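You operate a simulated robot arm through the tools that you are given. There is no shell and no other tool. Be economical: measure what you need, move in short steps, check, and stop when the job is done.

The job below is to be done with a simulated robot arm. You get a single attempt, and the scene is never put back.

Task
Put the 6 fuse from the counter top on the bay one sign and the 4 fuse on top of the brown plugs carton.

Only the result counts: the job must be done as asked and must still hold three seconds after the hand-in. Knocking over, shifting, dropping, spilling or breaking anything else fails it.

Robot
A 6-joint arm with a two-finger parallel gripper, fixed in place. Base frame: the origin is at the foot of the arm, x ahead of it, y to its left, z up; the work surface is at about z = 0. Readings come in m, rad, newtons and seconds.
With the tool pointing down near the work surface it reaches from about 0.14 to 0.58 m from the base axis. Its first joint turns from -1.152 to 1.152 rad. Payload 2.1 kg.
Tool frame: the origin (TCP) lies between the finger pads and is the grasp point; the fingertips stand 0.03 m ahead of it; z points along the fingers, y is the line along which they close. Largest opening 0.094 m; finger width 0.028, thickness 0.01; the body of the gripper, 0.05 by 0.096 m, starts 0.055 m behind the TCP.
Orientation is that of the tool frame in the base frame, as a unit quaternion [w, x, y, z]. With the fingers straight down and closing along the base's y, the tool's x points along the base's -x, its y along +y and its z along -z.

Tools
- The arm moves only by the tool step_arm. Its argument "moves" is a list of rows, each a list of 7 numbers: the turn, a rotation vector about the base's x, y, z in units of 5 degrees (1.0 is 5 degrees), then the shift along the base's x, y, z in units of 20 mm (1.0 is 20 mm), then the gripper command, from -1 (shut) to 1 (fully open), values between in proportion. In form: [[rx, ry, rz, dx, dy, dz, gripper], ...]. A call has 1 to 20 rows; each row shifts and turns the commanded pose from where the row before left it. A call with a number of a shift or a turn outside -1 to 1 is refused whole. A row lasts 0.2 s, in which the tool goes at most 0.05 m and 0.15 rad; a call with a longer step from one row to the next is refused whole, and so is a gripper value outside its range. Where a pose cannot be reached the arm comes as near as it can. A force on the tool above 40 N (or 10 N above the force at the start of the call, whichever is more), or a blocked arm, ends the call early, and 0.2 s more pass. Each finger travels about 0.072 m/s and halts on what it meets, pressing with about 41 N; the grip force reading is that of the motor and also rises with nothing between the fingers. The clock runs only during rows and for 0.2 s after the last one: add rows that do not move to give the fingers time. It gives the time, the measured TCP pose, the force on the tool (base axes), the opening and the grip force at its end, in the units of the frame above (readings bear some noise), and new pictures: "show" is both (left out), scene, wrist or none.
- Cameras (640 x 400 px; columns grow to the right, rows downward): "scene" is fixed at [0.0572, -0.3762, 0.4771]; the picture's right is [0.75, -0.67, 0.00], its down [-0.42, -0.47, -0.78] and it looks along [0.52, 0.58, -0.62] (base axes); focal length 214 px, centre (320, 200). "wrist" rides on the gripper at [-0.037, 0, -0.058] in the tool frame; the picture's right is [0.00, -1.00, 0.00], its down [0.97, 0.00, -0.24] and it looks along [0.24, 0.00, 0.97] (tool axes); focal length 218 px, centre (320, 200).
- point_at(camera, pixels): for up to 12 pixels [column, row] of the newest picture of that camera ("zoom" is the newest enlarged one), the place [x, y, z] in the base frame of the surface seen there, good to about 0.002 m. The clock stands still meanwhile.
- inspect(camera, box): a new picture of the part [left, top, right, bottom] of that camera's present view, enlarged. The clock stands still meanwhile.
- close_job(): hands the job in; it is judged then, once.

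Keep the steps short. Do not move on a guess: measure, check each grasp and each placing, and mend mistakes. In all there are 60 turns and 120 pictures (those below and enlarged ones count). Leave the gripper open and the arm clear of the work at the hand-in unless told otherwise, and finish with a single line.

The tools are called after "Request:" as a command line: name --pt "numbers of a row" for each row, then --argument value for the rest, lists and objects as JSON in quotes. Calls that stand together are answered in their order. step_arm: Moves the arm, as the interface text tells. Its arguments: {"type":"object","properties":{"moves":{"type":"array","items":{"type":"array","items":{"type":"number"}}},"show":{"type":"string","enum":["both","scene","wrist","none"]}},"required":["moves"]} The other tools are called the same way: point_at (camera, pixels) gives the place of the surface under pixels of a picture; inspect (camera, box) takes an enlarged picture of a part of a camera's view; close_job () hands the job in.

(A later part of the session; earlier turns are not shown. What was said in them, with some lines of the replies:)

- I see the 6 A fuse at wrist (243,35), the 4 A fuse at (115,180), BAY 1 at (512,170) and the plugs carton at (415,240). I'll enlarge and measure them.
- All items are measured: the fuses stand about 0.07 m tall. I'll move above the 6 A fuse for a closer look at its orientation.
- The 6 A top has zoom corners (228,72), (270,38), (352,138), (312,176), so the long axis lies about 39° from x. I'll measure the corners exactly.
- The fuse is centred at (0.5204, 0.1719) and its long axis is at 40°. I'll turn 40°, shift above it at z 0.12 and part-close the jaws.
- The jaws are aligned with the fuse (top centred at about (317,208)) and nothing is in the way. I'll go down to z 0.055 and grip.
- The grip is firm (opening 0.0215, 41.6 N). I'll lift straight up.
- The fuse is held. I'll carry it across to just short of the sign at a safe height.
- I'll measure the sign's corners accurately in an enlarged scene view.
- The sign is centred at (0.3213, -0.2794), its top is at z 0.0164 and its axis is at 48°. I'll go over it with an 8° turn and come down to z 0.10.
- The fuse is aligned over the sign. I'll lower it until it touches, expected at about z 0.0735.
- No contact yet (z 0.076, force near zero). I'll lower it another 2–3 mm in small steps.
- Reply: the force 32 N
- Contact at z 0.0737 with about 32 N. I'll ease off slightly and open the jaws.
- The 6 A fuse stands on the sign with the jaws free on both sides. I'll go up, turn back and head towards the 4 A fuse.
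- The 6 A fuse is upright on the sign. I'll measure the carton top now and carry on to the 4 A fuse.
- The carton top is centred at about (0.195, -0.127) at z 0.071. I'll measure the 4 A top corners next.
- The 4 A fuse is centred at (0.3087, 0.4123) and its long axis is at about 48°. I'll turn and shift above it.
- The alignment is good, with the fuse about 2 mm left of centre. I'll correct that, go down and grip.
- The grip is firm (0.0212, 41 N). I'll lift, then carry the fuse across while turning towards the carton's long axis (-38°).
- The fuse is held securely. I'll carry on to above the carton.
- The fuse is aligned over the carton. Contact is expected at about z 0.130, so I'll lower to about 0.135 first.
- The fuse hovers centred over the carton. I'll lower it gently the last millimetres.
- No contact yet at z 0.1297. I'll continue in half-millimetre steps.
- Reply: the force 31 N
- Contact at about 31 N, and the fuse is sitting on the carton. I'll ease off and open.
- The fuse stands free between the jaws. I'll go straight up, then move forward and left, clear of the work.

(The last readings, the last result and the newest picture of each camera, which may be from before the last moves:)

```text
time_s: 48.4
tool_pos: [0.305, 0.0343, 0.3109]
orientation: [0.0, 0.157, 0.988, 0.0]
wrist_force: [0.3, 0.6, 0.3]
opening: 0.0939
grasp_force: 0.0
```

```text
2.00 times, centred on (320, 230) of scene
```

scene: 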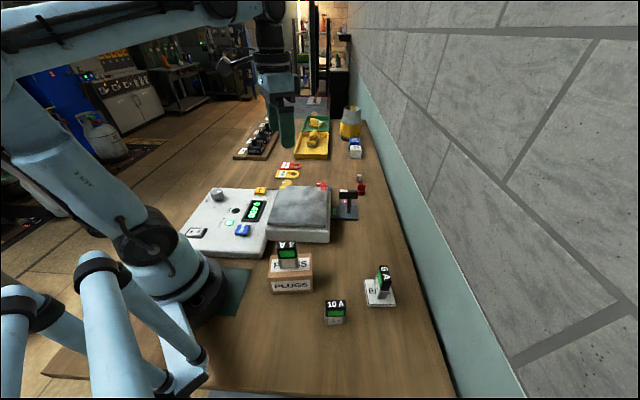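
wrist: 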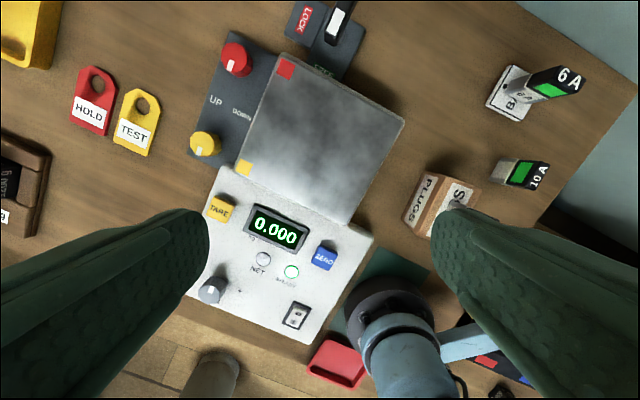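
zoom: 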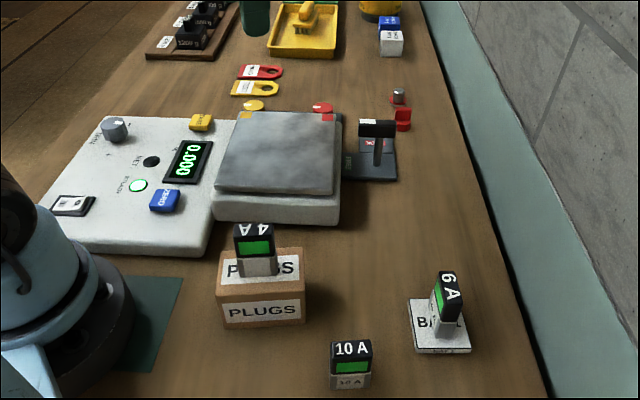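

Both fuses stand where asked, nothing else has moved, the gripper is open and the arm is clear. I'm handing in.

Request:
close_job

```text
The job is handed in.
```

The 6 fuse is standing on the bay one sign and the 4 fuse is standing on top of the brown plugs carton; the job is handed in.
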